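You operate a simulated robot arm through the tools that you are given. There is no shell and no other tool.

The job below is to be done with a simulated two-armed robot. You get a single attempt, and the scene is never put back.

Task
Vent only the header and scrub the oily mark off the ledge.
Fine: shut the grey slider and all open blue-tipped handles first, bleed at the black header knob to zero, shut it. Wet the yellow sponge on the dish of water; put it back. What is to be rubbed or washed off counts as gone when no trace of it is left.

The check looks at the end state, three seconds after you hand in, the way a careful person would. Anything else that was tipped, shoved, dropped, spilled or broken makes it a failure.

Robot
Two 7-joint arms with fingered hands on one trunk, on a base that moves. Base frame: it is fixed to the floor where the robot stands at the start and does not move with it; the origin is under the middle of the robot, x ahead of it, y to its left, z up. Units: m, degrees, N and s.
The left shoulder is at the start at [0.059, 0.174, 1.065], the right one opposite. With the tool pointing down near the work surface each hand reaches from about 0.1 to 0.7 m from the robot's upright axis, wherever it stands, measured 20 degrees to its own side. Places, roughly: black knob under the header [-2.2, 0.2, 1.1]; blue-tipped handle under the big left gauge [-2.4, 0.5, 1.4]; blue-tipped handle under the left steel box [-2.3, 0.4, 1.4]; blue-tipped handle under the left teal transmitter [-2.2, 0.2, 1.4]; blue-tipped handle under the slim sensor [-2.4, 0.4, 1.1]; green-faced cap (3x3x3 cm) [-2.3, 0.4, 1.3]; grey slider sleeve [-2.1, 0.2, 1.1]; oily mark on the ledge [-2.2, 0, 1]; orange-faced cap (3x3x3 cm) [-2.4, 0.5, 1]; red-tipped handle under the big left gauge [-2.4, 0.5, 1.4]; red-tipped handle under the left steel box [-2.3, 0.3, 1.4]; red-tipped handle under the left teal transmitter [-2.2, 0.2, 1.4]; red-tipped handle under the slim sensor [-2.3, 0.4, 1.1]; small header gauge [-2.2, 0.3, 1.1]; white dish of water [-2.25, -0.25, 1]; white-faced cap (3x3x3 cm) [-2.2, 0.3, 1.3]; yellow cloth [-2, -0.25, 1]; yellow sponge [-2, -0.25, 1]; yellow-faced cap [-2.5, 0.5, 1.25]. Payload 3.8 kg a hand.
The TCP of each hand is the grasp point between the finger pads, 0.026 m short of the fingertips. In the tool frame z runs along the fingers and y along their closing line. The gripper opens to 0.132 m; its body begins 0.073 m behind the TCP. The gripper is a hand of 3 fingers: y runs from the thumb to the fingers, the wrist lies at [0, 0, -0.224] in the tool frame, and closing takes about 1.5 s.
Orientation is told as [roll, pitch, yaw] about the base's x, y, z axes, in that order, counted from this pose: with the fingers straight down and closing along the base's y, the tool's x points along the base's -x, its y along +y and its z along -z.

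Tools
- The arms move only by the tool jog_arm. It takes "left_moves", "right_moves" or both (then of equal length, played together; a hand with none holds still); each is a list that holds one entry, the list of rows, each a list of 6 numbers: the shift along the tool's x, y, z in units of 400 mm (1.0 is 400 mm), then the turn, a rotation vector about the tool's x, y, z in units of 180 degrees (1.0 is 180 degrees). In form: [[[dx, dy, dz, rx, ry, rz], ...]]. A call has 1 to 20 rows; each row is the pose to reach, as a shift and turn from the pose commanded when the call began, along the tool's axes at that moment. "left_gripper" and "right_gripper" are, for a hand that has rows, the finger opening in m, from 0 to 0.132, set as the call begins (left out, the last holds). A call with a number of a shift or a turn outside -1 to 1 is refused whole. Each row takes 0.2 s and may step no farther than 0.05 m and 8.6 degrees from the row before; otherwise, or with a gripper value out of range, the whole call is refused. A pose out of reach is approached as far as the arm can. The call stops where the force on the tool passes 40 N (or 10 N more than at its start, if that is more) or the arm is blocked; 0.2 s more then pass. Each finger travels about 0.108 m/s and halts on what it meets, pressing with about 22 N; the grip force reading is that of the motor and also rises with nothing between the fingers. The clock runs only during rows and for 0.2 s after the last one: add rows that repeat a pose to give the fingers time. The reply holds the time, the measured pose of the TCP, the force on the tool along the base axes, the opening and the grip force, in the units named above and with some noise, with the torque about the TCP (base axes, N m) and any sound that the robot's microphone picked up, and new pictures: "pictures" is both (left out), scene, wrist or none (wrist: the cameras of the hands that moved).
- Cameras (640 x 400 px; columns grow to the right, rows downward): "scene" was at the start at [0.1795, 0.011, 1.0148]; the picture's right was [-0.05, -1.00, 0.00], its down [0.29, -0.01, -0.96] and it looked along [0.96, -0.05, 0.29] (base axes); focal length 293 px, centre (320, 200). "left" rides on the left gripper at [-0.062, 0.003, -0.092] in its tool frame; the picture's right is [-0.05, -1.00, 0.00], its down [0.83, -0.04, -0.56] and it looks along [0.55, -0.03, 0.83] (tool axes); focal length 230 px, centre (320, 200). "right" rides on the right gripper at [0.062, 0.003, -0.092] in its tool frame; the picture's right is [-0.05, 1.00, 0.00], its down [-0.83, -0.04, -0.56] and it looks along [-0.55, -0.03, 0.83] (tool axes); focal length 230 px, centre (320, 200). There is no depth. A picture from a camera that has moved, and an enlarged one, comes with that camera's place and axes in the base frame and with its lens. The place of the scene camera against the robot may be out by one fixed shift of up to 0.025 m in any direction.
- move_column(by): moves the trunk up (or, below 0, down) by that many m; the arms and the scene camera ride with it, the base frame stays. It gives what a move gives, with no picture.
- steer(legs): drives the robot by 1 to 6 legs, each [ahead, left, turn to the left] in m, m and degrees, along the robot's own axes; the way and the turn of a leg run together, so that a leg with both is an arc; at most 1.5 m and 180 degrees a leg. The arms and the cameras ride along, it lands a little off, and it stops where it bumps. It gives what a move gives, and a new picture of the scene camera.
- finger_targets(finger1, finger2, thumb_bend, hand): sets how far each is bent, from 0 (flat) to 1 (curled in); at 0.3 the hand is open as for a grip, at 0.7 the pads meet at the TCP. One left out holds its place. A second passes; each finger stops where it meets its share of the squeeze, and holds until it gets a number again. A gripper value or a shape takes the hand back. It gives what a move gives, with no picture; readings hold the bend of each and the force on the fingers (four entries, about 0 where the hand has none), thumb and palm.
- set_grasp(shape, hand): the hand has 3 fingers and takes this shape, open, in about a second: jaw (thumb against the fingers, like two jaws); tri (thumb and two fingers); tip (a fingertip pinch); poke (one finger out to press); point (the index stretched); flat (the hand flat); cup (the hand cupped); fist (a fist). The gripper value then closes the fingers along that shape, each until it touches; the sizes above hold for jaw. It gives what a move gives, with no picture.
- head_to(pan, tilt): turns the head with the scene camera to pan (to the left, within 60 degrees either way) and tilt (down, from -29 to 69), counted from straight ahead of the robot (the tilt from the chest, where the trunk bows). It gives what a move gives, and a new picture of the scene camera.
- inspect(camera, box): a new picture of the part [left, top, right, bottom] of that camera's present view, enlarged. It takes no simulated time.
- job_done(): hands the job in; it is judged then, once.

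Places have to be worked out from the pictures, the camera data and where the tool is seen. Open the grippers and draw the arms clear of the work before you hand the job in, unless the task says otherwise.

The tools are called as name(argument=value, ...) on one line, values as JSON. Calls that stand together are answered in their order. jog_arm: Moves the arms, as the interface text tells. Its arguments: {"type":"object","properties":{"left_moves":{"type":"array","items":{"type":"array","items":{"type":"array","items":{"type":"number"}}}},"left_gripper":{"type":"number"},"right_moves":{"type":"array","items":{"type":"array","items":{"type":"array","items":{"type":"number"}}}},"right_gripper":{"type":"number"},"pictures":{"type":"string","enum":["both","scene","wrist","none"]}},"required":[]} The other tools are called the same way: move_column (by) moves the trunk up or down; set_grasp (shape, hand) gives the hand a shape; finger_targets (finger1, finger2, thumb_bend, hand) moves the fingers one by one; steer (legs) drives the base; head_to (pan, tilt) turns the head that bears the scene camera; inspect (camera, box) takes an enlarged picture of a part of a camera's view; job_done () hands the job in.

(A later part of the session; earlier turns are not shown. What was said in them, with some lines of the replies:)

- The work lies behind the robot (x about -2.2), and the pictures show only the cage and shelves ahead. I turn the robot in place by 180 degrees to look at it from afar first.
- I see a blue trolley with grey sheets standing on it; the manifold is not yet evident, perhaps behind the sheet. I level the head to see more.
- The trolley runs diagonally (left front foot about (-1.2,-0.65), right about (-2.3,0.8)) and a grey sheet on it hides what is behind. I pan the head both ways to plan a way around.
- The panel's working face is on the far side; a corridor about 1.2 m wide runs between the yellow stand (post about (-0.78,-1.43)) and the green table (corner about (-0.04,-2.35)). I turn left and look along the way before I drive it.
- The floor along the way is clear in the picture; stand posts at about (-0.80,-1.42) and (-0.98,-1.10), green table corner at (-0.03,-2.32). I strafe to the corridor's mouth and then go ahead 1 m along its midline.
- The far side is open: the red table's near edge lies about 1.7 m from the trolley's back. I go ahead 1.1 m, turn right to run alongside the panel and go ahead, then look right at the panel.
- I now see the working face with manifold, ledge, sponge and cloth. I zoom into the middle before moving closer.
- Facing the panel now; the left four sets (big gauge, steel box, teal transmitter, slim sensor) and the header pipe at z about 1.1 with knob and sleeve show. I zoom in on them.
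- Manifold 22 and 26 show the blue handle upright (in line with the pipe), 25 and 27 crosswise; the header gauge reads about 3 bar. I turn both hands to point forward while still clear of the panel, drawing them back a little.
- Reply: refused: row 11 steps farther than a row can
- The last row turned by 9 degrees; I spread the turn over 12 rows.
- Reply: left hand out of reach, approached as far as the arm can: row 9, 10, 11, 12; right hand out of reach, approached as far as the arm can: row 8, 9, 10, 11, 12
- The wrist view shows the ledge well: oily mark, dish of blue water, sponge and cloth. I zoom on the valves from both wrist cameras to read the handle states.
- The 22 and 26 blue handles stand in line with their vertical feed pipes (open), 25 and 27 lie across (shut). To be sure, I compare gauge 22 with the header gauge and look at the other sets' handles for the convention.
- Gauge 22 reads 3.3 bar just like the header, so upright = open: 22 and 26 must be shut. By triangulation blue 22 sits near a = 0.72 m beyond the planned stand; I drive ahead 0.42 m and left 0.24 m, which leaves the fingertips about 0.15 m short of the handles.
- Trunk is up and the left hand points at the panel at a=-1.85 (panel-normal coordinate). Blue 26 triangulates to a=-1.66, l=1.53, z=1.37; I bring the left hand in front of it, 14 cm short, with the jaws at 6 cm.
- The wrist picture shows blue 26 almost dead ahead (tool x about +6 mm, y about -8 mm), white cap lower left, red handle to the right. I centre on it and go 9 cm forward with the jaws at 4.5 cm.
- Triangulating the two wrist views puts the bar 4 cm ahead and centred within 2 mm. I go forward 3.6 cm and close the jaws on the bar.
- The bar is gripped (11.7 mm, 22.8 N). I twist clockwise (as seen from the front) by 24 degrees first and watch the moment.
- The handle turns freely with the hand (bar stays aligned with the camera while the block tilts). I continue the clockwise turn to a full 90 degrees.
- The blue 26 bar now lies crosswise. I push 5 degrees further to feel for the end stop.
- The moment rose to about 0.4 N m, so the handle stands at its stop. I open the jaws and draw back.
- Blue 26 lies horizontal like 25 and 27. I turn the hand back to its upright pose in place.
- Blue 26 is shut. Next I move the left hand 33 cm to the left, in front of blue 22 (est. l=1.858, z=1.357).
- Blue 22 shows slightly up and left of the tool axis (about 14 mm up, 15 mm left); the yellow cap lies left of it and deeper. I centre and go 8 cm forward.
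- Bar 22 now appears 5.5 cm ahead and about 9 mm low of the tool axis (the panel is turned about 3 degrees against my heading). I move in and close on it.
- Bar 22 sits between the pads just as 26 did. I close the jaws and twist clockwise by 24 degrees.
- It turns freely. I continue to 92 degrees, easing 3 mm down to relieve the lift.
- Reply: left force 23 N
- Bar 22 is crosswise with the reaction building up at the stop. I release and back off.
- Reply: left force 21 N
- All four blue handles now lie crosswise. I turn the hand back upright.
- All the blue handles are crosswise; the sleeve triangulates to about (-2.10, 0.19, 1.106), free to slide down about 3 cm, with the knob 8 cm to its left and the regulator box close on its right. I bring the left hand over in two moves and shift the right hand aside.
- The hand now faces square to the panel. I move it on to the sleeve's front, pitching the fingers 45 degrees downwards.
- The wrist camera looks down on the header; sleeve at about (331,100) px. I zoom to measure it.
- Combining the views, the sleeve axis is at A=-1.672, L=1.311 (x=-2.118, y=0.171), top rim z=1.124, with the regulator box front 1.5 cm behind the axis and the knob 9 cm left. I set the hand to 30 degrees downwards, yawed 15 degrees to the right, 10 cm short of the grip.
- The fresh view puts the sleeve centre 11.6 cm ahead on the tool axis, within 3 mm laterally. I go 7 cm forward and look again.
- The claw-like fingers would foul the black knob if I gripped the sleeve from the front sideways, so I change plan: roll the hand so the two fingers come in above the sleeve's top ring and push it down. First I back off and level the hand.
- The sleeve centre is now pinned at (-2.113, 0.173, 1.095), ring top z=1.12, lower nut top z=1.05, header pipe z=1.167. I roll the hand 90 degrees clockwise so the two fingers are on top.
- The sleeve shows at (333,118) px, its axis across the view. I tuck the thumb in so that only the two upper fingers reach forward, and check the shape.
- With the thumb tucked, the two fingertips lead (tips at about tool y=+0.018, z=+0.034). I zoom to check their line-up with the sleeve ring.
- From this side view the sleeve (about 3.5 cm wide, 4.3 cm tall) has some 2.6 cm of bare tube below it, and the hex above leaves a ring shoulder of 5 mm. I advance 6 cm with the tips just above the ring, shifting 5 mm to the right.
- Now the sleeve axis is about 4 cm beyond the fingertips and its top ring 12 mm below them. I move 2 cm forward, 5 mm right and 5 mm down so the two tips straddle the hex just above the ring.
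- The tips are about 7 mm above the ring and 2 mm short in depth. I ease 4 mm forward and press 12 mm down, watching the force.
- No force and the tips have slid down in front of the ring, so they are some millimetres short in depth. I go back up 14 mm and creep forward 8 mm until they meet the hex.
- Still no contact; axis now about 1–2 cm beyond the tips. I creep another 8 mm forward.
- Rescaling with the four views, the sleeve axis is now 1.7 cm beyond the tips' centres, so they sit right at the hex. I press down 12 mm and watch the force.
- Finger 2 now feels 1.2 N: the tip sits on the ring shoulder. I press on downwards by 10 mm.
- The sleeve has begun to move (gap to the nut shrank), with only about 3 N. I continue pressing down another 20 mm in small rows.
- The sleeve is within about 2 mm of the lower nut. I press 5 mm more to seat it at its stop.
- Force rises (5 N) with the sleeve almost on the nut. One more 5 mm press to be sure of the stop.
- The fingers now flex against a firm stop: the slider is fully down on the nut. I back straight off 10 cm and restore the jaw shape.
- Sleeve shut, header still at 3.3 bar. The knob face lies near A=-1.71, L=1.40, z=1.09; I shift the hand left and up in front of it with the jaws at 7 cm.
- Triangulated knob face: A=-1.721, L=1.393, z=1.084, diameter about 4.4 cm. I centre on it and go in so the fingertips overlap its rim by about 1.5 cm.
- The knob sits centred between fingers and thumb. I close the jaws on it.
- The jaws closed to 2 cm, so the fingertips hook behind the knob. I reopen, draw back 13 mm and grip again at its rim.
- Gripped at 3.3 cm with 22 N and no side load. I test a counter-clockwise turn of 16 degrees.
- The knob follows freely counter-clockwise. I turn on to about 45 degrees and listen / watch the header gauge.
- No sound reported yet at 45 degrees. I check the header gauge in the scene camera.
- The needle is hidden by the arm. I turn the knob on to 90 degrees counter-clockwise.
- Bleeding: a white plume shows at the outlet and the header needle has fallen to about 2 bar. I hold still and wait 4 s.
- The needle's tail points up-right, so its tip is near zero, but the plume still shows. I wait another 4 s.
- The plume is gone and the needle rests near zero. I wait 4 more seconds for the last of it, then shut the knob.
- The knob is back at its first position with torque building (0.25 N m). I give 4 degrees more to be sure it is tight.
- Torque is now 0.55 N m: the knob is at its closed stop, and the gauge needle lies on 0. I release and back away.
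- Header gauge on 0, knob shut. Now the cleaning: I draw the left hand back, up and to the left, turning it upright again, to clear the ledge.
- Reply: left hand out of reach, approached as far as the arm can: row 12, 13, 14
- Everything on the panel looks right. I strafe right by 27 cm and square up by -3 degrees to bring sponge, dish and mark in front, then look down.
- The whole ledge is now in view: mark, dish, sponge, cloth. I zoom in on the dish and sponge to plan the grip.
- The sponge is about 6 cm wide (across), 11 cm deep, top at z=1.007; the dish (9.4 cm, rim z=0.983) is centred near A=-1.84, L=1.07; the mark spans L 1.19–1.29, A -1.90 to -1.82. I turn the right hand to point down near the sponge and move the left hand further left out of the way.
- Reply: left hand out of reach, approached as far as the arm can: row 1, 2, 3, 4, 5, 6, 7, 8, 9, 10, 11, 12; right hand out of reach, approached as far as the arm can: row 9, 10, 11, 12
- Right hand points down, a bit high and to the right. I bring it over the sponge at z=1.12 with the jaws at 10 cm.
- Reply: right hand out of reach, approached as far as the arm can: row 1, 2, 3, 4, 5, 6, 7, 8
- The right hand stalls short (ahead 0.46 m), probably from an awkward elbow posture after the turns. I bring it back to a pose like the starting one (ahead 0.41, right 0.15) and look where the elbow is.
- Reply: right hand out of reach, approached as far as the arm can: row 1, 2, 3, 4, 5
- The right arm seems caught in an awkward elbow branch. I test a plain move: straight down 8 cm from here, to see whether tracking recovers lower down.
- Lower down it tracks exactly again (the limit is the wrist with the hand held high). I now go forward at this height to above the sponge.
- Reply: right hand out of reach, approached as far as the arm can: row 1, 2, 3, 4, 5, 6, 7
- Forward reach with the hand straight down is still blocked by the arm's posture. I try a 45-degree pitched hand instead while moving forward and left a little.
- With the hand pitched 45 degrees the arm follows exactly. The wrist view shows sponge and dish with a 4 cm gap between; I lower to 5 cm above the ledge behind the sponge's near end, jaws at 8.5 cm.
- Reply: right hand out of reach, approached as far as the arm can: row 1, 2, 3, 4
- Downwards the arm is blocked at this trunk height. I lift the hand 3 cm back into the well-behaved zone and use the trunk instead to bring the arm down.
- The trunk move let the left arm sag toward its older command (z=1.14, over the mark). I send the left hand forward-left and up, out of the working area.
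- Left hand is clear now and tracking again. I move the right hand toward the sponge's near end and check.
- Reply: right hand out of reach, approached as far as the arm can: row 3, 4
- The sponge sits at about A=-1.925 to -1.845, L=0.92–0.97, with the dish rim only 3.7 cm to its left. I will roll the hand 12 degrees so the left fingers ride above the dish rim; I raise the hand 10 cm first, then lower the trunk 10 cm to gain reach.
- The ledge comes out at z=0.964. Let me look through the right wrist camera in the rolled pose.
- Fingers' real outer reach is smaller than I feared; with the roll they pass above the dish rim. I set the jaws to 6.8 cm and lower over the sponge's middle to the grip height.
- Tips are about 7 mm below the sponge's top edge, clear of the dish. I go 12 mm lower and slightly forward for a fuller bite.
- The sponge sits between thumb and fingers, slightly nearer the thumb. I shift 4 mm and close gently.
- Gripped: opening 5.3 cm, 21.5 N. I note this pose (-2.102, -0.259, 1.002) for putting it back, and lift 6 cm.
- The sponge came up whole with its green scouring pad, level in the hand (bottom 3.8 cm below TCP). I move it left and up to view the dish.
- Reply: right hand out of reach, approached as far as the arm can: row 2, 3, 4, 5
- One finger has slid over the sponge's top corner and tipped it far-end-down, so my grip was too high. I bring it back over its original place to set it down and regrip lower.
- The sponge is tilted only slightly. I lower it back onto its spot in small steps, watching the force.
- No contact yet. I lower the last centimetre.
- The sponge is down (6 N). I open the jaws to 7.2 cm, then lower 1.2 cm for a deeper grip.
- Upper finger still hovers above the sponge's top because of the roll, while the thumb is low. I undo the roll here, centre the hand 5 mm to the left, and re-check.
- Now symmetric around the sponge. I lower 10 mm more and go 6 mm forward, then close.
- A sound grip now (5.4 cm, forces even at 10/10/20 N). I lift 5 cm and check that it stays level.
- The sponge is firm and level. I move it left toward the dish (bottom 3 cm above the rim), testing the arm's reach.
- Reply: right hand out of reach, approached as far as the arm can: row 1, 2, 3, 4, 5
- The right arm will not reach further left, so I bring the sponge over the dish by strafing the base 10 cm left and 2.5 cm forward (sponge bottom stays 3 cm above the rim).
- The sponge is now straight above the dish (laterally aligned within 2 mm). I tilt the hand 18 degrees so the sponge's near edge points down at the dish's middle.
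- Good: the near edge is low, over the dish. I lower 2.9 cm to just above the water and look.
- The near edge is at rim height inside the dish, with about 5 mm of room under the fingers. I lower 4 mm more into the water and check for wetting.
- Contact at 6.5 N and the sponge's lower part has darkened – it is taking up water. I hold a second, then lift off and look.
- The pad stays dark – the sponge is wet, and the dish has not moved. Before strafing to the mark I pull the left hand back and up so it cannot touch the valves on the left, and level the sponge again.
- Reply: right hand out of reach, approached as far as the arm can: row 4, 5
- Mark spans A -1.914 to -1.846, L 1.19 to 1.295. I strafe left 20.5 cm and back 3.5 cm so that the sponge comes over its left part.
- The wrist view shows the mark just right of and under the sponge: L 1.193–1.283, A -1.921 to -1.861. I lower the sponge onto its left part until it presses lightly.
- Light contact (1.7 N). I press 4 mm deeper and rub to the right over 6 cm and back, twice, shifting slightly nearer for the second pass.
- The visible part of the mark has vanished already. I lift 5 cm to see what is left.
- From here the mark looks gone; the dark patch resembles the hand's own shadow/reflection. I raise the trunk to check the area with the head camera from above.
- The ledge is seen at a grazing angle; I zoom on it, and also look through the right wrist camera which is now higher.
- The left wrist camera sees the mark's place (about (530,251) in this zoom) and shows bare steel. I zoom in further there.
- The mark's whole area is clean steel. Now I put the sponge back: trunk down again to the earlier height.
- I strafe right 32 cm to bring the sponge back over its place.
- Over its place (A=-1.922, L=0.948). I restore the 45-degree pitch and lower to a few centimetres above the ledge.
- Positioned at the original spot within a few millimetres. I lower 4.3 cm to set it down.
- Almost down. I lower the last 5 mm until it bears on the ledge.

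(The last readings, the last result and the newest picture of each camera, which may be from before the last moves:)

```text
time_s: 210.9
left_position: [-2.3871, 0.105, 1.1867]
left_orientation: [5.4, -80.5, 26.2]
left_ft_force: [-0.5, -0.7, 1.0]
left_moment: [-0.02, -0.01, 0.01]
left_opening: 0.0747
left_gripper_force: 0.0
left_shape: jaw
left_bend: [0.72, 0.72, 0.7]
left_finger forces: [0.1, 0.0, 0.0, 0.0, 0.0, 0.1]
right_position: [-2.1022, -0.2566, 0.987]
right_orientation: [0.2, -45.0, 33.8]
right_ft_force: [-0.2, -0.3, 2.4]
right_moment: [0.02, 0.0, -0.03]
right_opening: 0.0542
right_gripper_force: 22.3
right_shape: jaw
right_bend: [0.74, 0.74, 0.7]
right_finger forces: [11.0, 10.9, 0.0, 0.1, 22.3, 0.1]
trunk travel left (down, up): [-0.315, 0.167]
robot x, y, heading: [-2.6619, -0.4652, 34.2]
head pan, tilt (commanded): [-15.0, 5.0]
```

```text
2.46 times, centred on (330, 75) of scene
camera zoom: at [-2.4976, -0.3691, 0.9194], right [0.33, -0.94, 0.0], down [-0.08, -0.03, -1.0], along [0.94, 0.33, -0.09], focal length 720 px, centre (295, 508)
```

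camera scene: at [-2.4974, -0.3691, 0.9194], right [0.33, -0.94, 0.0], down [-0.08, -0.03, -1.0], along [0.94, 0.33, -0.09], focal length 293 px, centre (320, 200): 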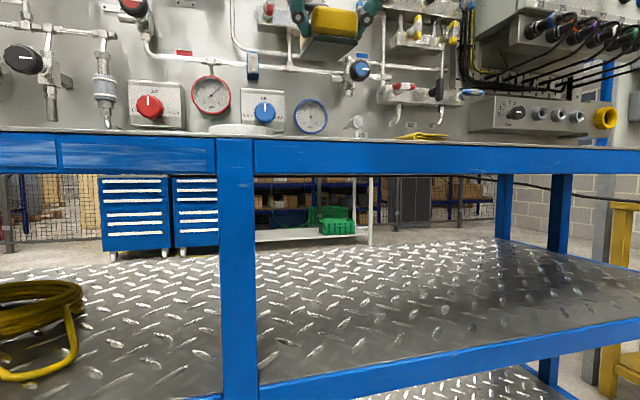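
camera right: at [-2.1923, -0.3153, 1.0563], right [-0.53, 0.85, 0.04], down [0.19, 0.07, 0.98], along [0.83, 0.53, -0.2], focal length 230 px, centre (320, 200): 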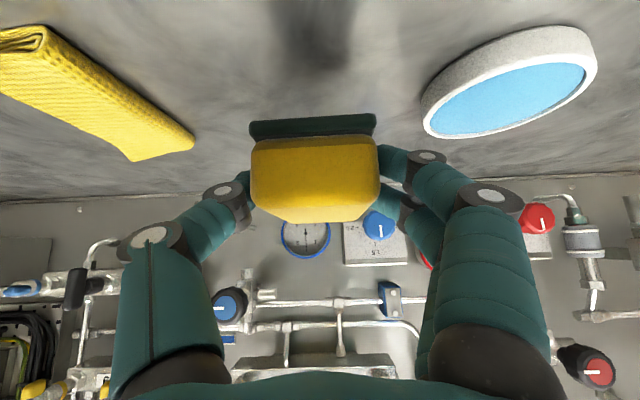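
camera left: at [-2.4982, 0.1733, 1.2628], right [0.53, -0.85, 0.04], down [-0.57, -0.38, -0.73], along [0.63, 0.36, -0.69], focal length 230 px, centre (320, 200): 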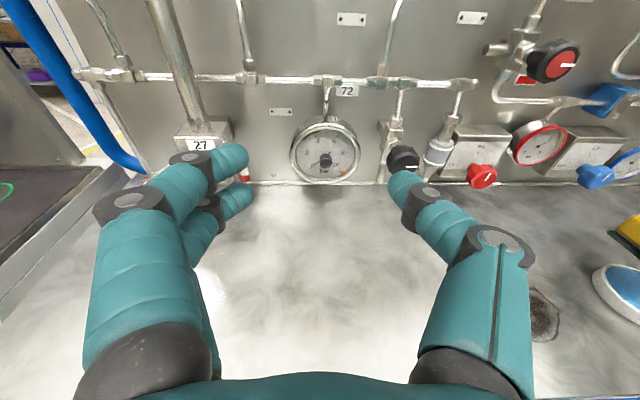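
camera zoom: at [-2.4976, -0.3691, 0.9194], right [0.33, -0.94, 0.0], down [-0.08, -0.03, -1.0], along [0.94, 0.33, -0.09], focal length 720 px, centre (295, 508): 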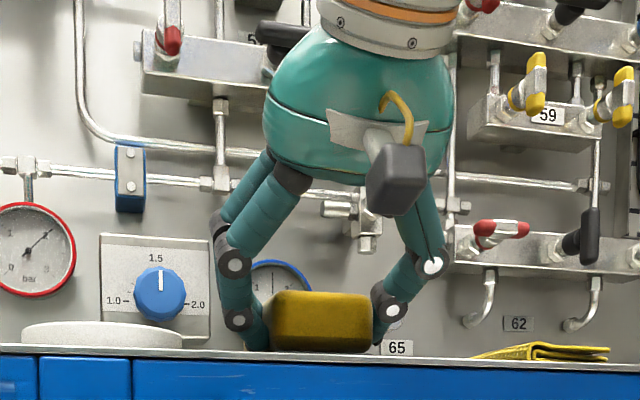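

The sponge rests on the ledge (2.4 N). I open to 6.8 cm and lift straight up, clear of the sponge and dish.

jog_arm(right_moves=[[[0, 0, 0, 0, 0, 0], [0, 0, 0, 0, 0, 0], [0, 0, 0, 0, 0, 0], [-0.01, 0, -0.01, 0, 0, 0], [-0.04, 0, -0.04, 0, 0, 0], [-0.08, 0, -0.08, 0, 0, 0], [-0.12, 0, -0.12, 0, 0, 0], [-0.15, 0, -0.15, 0, 0, 0]]], right_gripper=0.068, pictures="wrist")

inspect(camera="scene", box=[200, 0, 460, 150])

```text
time_s: 212.7
left_position: [-2.3868, 0.1056, 1.1862]
left_orientation: [5.4, -80.5, 26.3]
left_ft_force: [0.2, 0.9, -0.2]
left_moment: [-0.02, 0.01, 0.04]
left_opening: 0.075
left_gripper_force: 0.1
left_shape: jaw
left_bend: [0.72, 0.72, 0.7]
left_finger forces: [0.0, 0.0, 0.0, 0.0, 0.0, 0.1]
right_position: [-2.102, -0.2552, 1.0721]
right_orientation: [0.2, -45.0, 33.9]
right_ft_force: [-0.5, 0.0, 0.1]
right_moment: [0.01, 0.02, -0.02]
right_opening: 0.0674
right_gripper_force: 0.1
right_shape: jaw
right_bend: [0.73, 0.73, 0.7]
right_finger forces: [0.0, 0.0, 0.0, 0.1, 0.0, 0.0]
trunk travel left (down, up): [-0.315, 0.167]
robot x, y, heading: [-2.6613, -0.465, 34.2]
head pan, tilt (commanded): [-15.0, 5.0]
camera right: at [-2.1943, -0.313, 1.0945], right [-0.53, 0.85, 0.04], down [0.19, 0.07, 0.98], along [0.83, 0.53, -0.2], focal length 230 px, centre (320, 200)
```

right: 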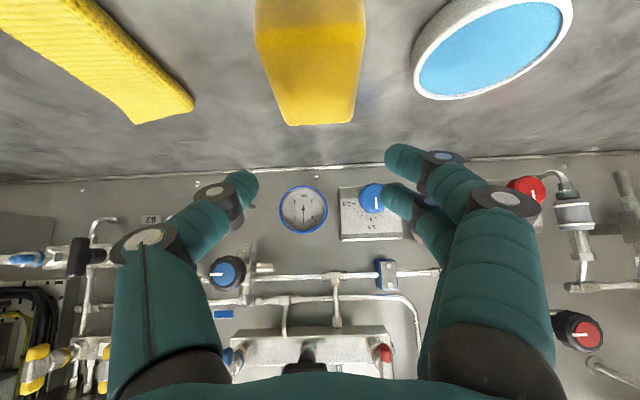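

```text
2.46 times, centred on (330, 75) of scene
camera zoom: at [-2.4976, -0.369, 0.9194], right [0.33, -0.94, 0.0], down [-0.08, -0.03, -1.0], along [0.94, 0.33, -0.09], focal length 720 px, centre (295, 508)
```

zoom: 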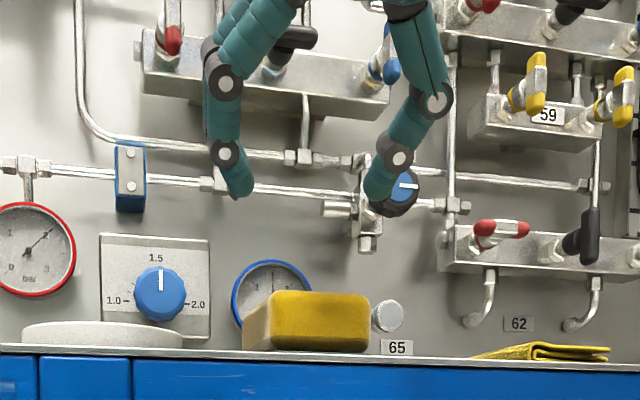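

The sponge stands back in its place and the dish is untouched. I back the robot away by 0.6 m and raise the trunk for a final look.

steer(legs=[[-0.6, 0, 0]])

move_column(by=0.16)

head_to(pan=0, tilt=10)

```text
time_s: 216.0
left_position: [-2.8805, -0.2293, 1.1851]
left_orientation: [5.4, -80.5, 26.3]
left_ft_force: [-0.1, 0.5, -1.0]
left_moment: [0.01, -0.02, -0.03]
left_opening: 0.0745
left_gripper_force: 0.0
left_shape: jaw
left_bend: [0.72, 0.72, 0.7]
left_finger forces: [0.0, 0.0, 0.1, 0.0, 0.0, 0.1]
right_position: [-2.5954, -0.5903, 1.0715]
right_orientation: [0.3, -45.0, 33.8]
right_ft_force: [-0.1, 0.3, -0.2]
right_moment: [0.01, 0.01, -0.01]
right_opening: 0.0674
right_gripper_force: 0.1
right_shape: jaw
right_bend: [0.73, 0.73, 0.7]
right_finger forces: [0.1, 0.0, 0.1, 0.0, 0.0, 0.0]
trunk travel left (down, up): [-0.315, 0.167]
robot x, y, heading: [-3.1585, -0.7992, 33.9]
head pan, tilt (commanded): [-15.0, 5.0]
camera scene: at [-2.9915, -0.7042, 0.9194], right [0.33, -0.94, 0.0], down [-0.08, -0.03, -1.0], along [0.94, 0.33, -0.09], focal length 293 px, centre (320, 200)
```

scene: 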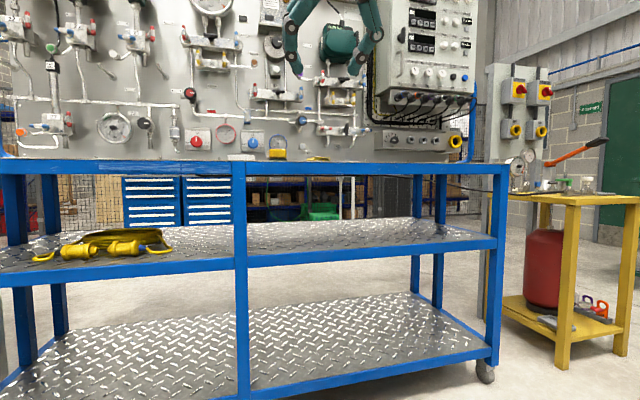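

```text
time_s: 217.9
left_position: [-2.8803, -0.2289, 1.3446]
left_orientation: [5.0, -80.3, 26.4]
left_ft_force: [0.2, 0.8, 0.5]
left_moment: [-0.02, 0.0, -0.02]
left_opening: 0.0746
left_gripper_force: 0.0
left_shape: jaw
left_bend: [0.72, 0.72, 0.7]
left_finger forces: [0.1, 0.1, 0.0, 0.0, 0.1, 0.0]
right_position: [-2.6865, -0.655, 1.4187]
right_orientation: [0.9, -65.3, 33.1]
right_ft_force: [0.6, 0.3, -0.5]
right_moment: [-0.02, -0.01, -0.01]
right_opening: 0.0672
right_gripper_force: 0.1
right_shape: jaw
right_bend: [0.73, 0.73, 0.7]
right_finger forces: [0.1, 0.0, 0.0, 0.1, 0.0, 0.0]
trunk travel left (down, up): [-0.475, 0.007]
robot x, y, heading: [-3.1571, -0.7983, 33.9]
head pan, tilt (commanded): [-15.0, 5.0]
```

```text
time_s: 218.6
left_position: [-2.881, -0.23, 1.3453]
left_orientation: [5.3, -80.4, 26.2]
left_ft_force: [0.3, -0.6, -0.3]
left_moment: [-0.01, 0.0, 0.01]
left_opening: 0.0749
left_gripper_force: 0.0
left_shape: jaw
left_bend: [0.72, 0.72, 0.7]
left_finger forces: [0.0, 0.0, 0.0, 0.0, 0.0, 0.1]
right_position: [-2.6884, -0.655, 1.4184]
right_orientation: [0.9, -65.4, 33.2]
right_ft_force: [-0.3, 0.6, 0.7]
right_moment: [-0.01, 0.02, 0.0]
right_opening: 0.0673
right_gripper_force: 0.0
right_shape: jaw
right_bend: [0.73, 0.73, 0.7]
right_finger forces: [0.0, 0.1, 0.0, 0.0, 0.0, 0.0]
trunk travel left (down, up): [-0.475, 0.007]
robot x, y, heading: [-3.1583, -0.8006, 34.1]
head pan, tilt (commanded): [0.0, 10.0]
camera scene: at [-2.984, -0.6705, 1.1052], right [0.56, -0.83, 0.0], down [-0.14, -0.1, -0.98], along [0.82, 0.55, -0.17], focal length 293 px, centre (320, 200)
```

scene: 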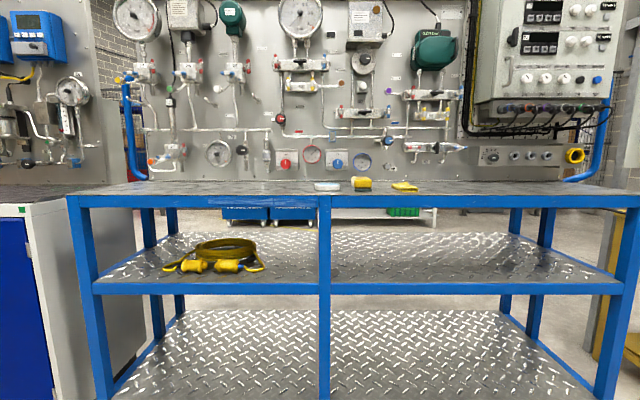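

The whole bench is in view with the arms clear. I zoom on gauges, handles, ledge and items for the final check.

inspect(camera="scene", box=[100, 0, 270, 100])

inspect(camera="scene", box=[130, 100, 300, 200])

inspect(camera="scene", box=[280, 130, 440, 210])

inspect(camera="scene", box=[200, 160, 360, 210])

```text
3.76 times, centred on (185, 50) of scene
camera zoom: at [-2.984, -0.6705, 1.1052], right [0.56, -0.83, 0.0], down [-0.14, -0.1, -0.98], along [0.82, 0.55, -0.17], focal length 1102 px, centre (828, 765)
```

zoom: 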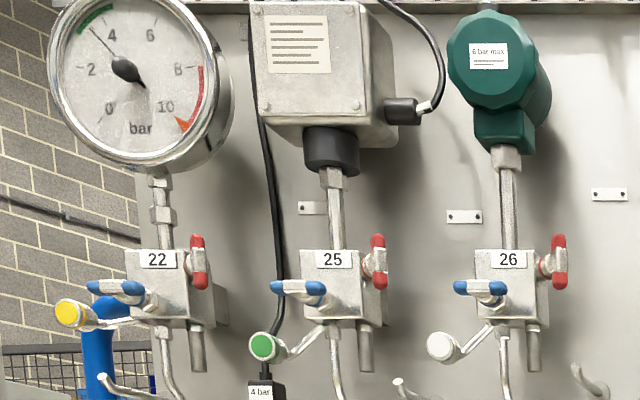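

```text
3.76 times, centred on (215, 150) of scene
camera zoom: at [-2.984, -0.6705, 1.1052], right [0.56, -0.83, 0.0], down [-0.14, -0.1, -0.98], along [0.82, 0.55, -0.17], focal length 1102 px, centre (715, 388)
```

zoom: 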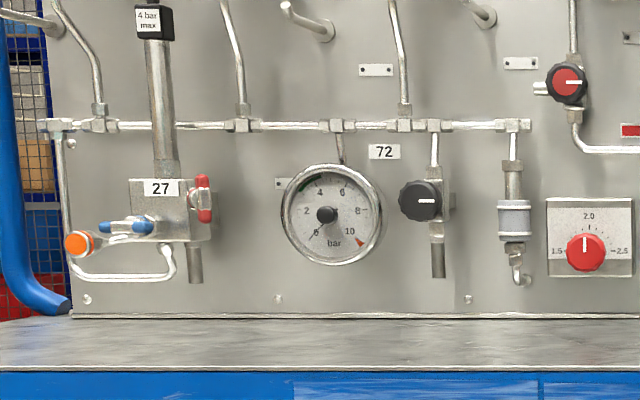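

```text
4.00 times, centred on (360, 170) of scene
camera zoom: at [-2.984, -0.6705, 1.1052], right [0.56, -0.83, 0.0], down [-0.14, -0.1, -0.98], along [0.82, 0.55, -0.17], focal length 1171 px, centre (160, 320)
```

zoom: 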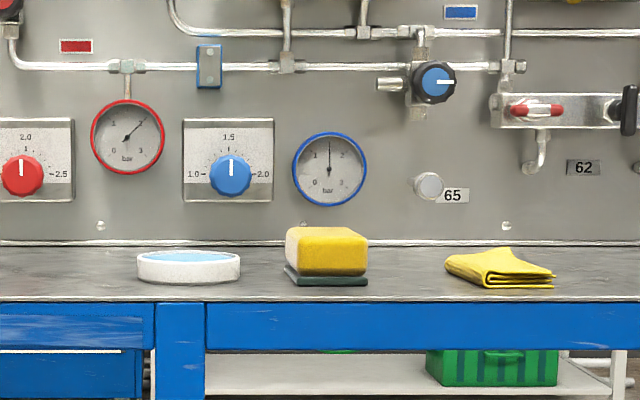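

```text
4.00 times, centred on (280, 185) of scene
camera zoom: at [-2.984, -0.6705, 1.1052], right [0.56, -0.83, 0.0], down [-0.14, -0.1, -0.98], along [0.82, 0.55, -0.17], focal length 1171 px, centre (480, 260)
```

zoom: 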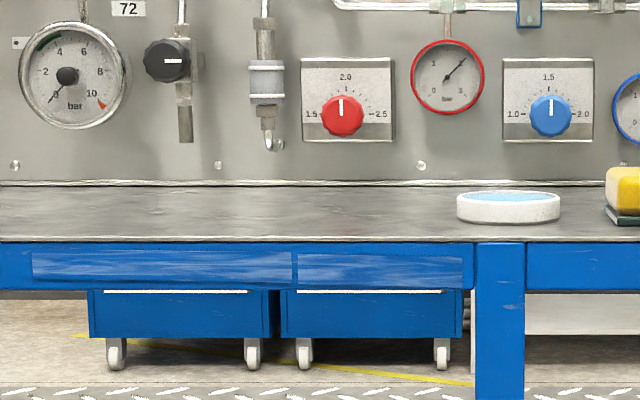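

All is as wanted: header at 0, knob and slider shut, all blue handles crosswise, gauge 22 still at 3.3 bar, ledge clean, sponge back, dish and cloth unmoved. I open both hands fully here in the clear before handing in.

jog_arm(left_moves=[[[0, 0, 0, 0, 0, 0], [0, 0, 0, 0, 0, 0], [0, 0, 0, 0, 0, 0], [0, 0, 0, 0, 0, 0]]], right_moves=[[[0, 0, 0, 0, 0, 0], [0, 0, 0, 0, 0, 0], [0, 0, 0, 0, 0, 0], [0, 0, 0, 0, 0, 0]]], left_gripper=0.13, right_gripper=0.13, pictures="scene")

```text
time_s: 219.6
left_position: [-2.8808, -0.2298, 1.3463]
left_orientation: [5.3, -80.5, 26.3]
left_ft_force: [-0.7, 0.3, -0.2]
left_moment: [0.01, -0.03, -0.02]
left_opening: 0.1299
left_gripper_force: 0.0
left_shape: jaw
left_bend: [0.33, 0.33, 0.32]
left_finger forces: [0.0, 0.0, 0.0, 0.0, 0.1, 0.0]
right_position: [-2.687, -0.6553, 1.4172]
right_orientation: [0.9, -65.4, 33.2]
right_ft_force: [0.0, 0.3, 0.2]
right_moment: [-0.02, 0.0, 0.0]
right_opening: 0.13
right_gripper_force: 0.0
right_shape: jaw
right_bend: [0.33, 0.33, 0.32]
right_finger forces: [0.1, 0.1, 0.0, 0.1, 0.0, 0.0]
trunk travel left (down, up): [-0.475, 0.007]
robot x, y, heading: [-3.1595, -0.7973, 34.2]
head pan, tilt (commanded): [0.0, 10.0]
camera scene: at [-2.984, -0.6704, 1.1052], right [0.56, -0.83, 0.0], down [-0.14, -0.1, -0.98], along [0.82, 0.55, -0.17], focal length 293 px, centre (320, 200)
```

scene: 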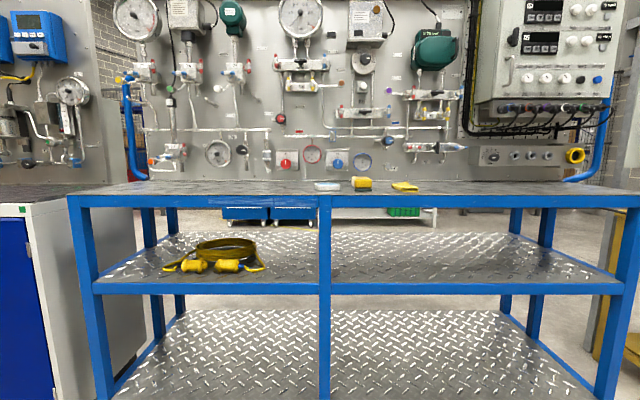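

The hands are open, the arms are clear of the bench and everything is still. I hand the job in.

job_done()

```text
The job is handed in.
```

I've handed the job in: the header is vented to zero and shut off, and the oily mark is gone from the ledge. I don't have the judge's result. The points below come from my last camera check.

- **Shut-offs:** The grey slider is pushed down onto its stop. I closed the blue-tipped handles on 22 and 26; those on 25 and 27 were already shut. I judged open or shut from the handle position (upright means open). Gauge 22 read the same as the header at first and kept its pressure while the header bled, which bears that out.
- **Header:** I bled it at the black knob until the plume stopped and the header gauge read 0, then turned the knob back to its closed stop. Gauge 22 still reads about 3.3 bar, so only the header was vented.
- **Oily mark:** I wetted the sponge in the dish and rubbed the mark. A close-up of the whole area shows clean steel.
- **Sponge and other things:** The sponge is back within a few millimetres of its place, now damp. The dish, the cloth and the red-tipped handles look unmoved.

Both hands are open, and the robot stands about 0.6 m back from where it worked.
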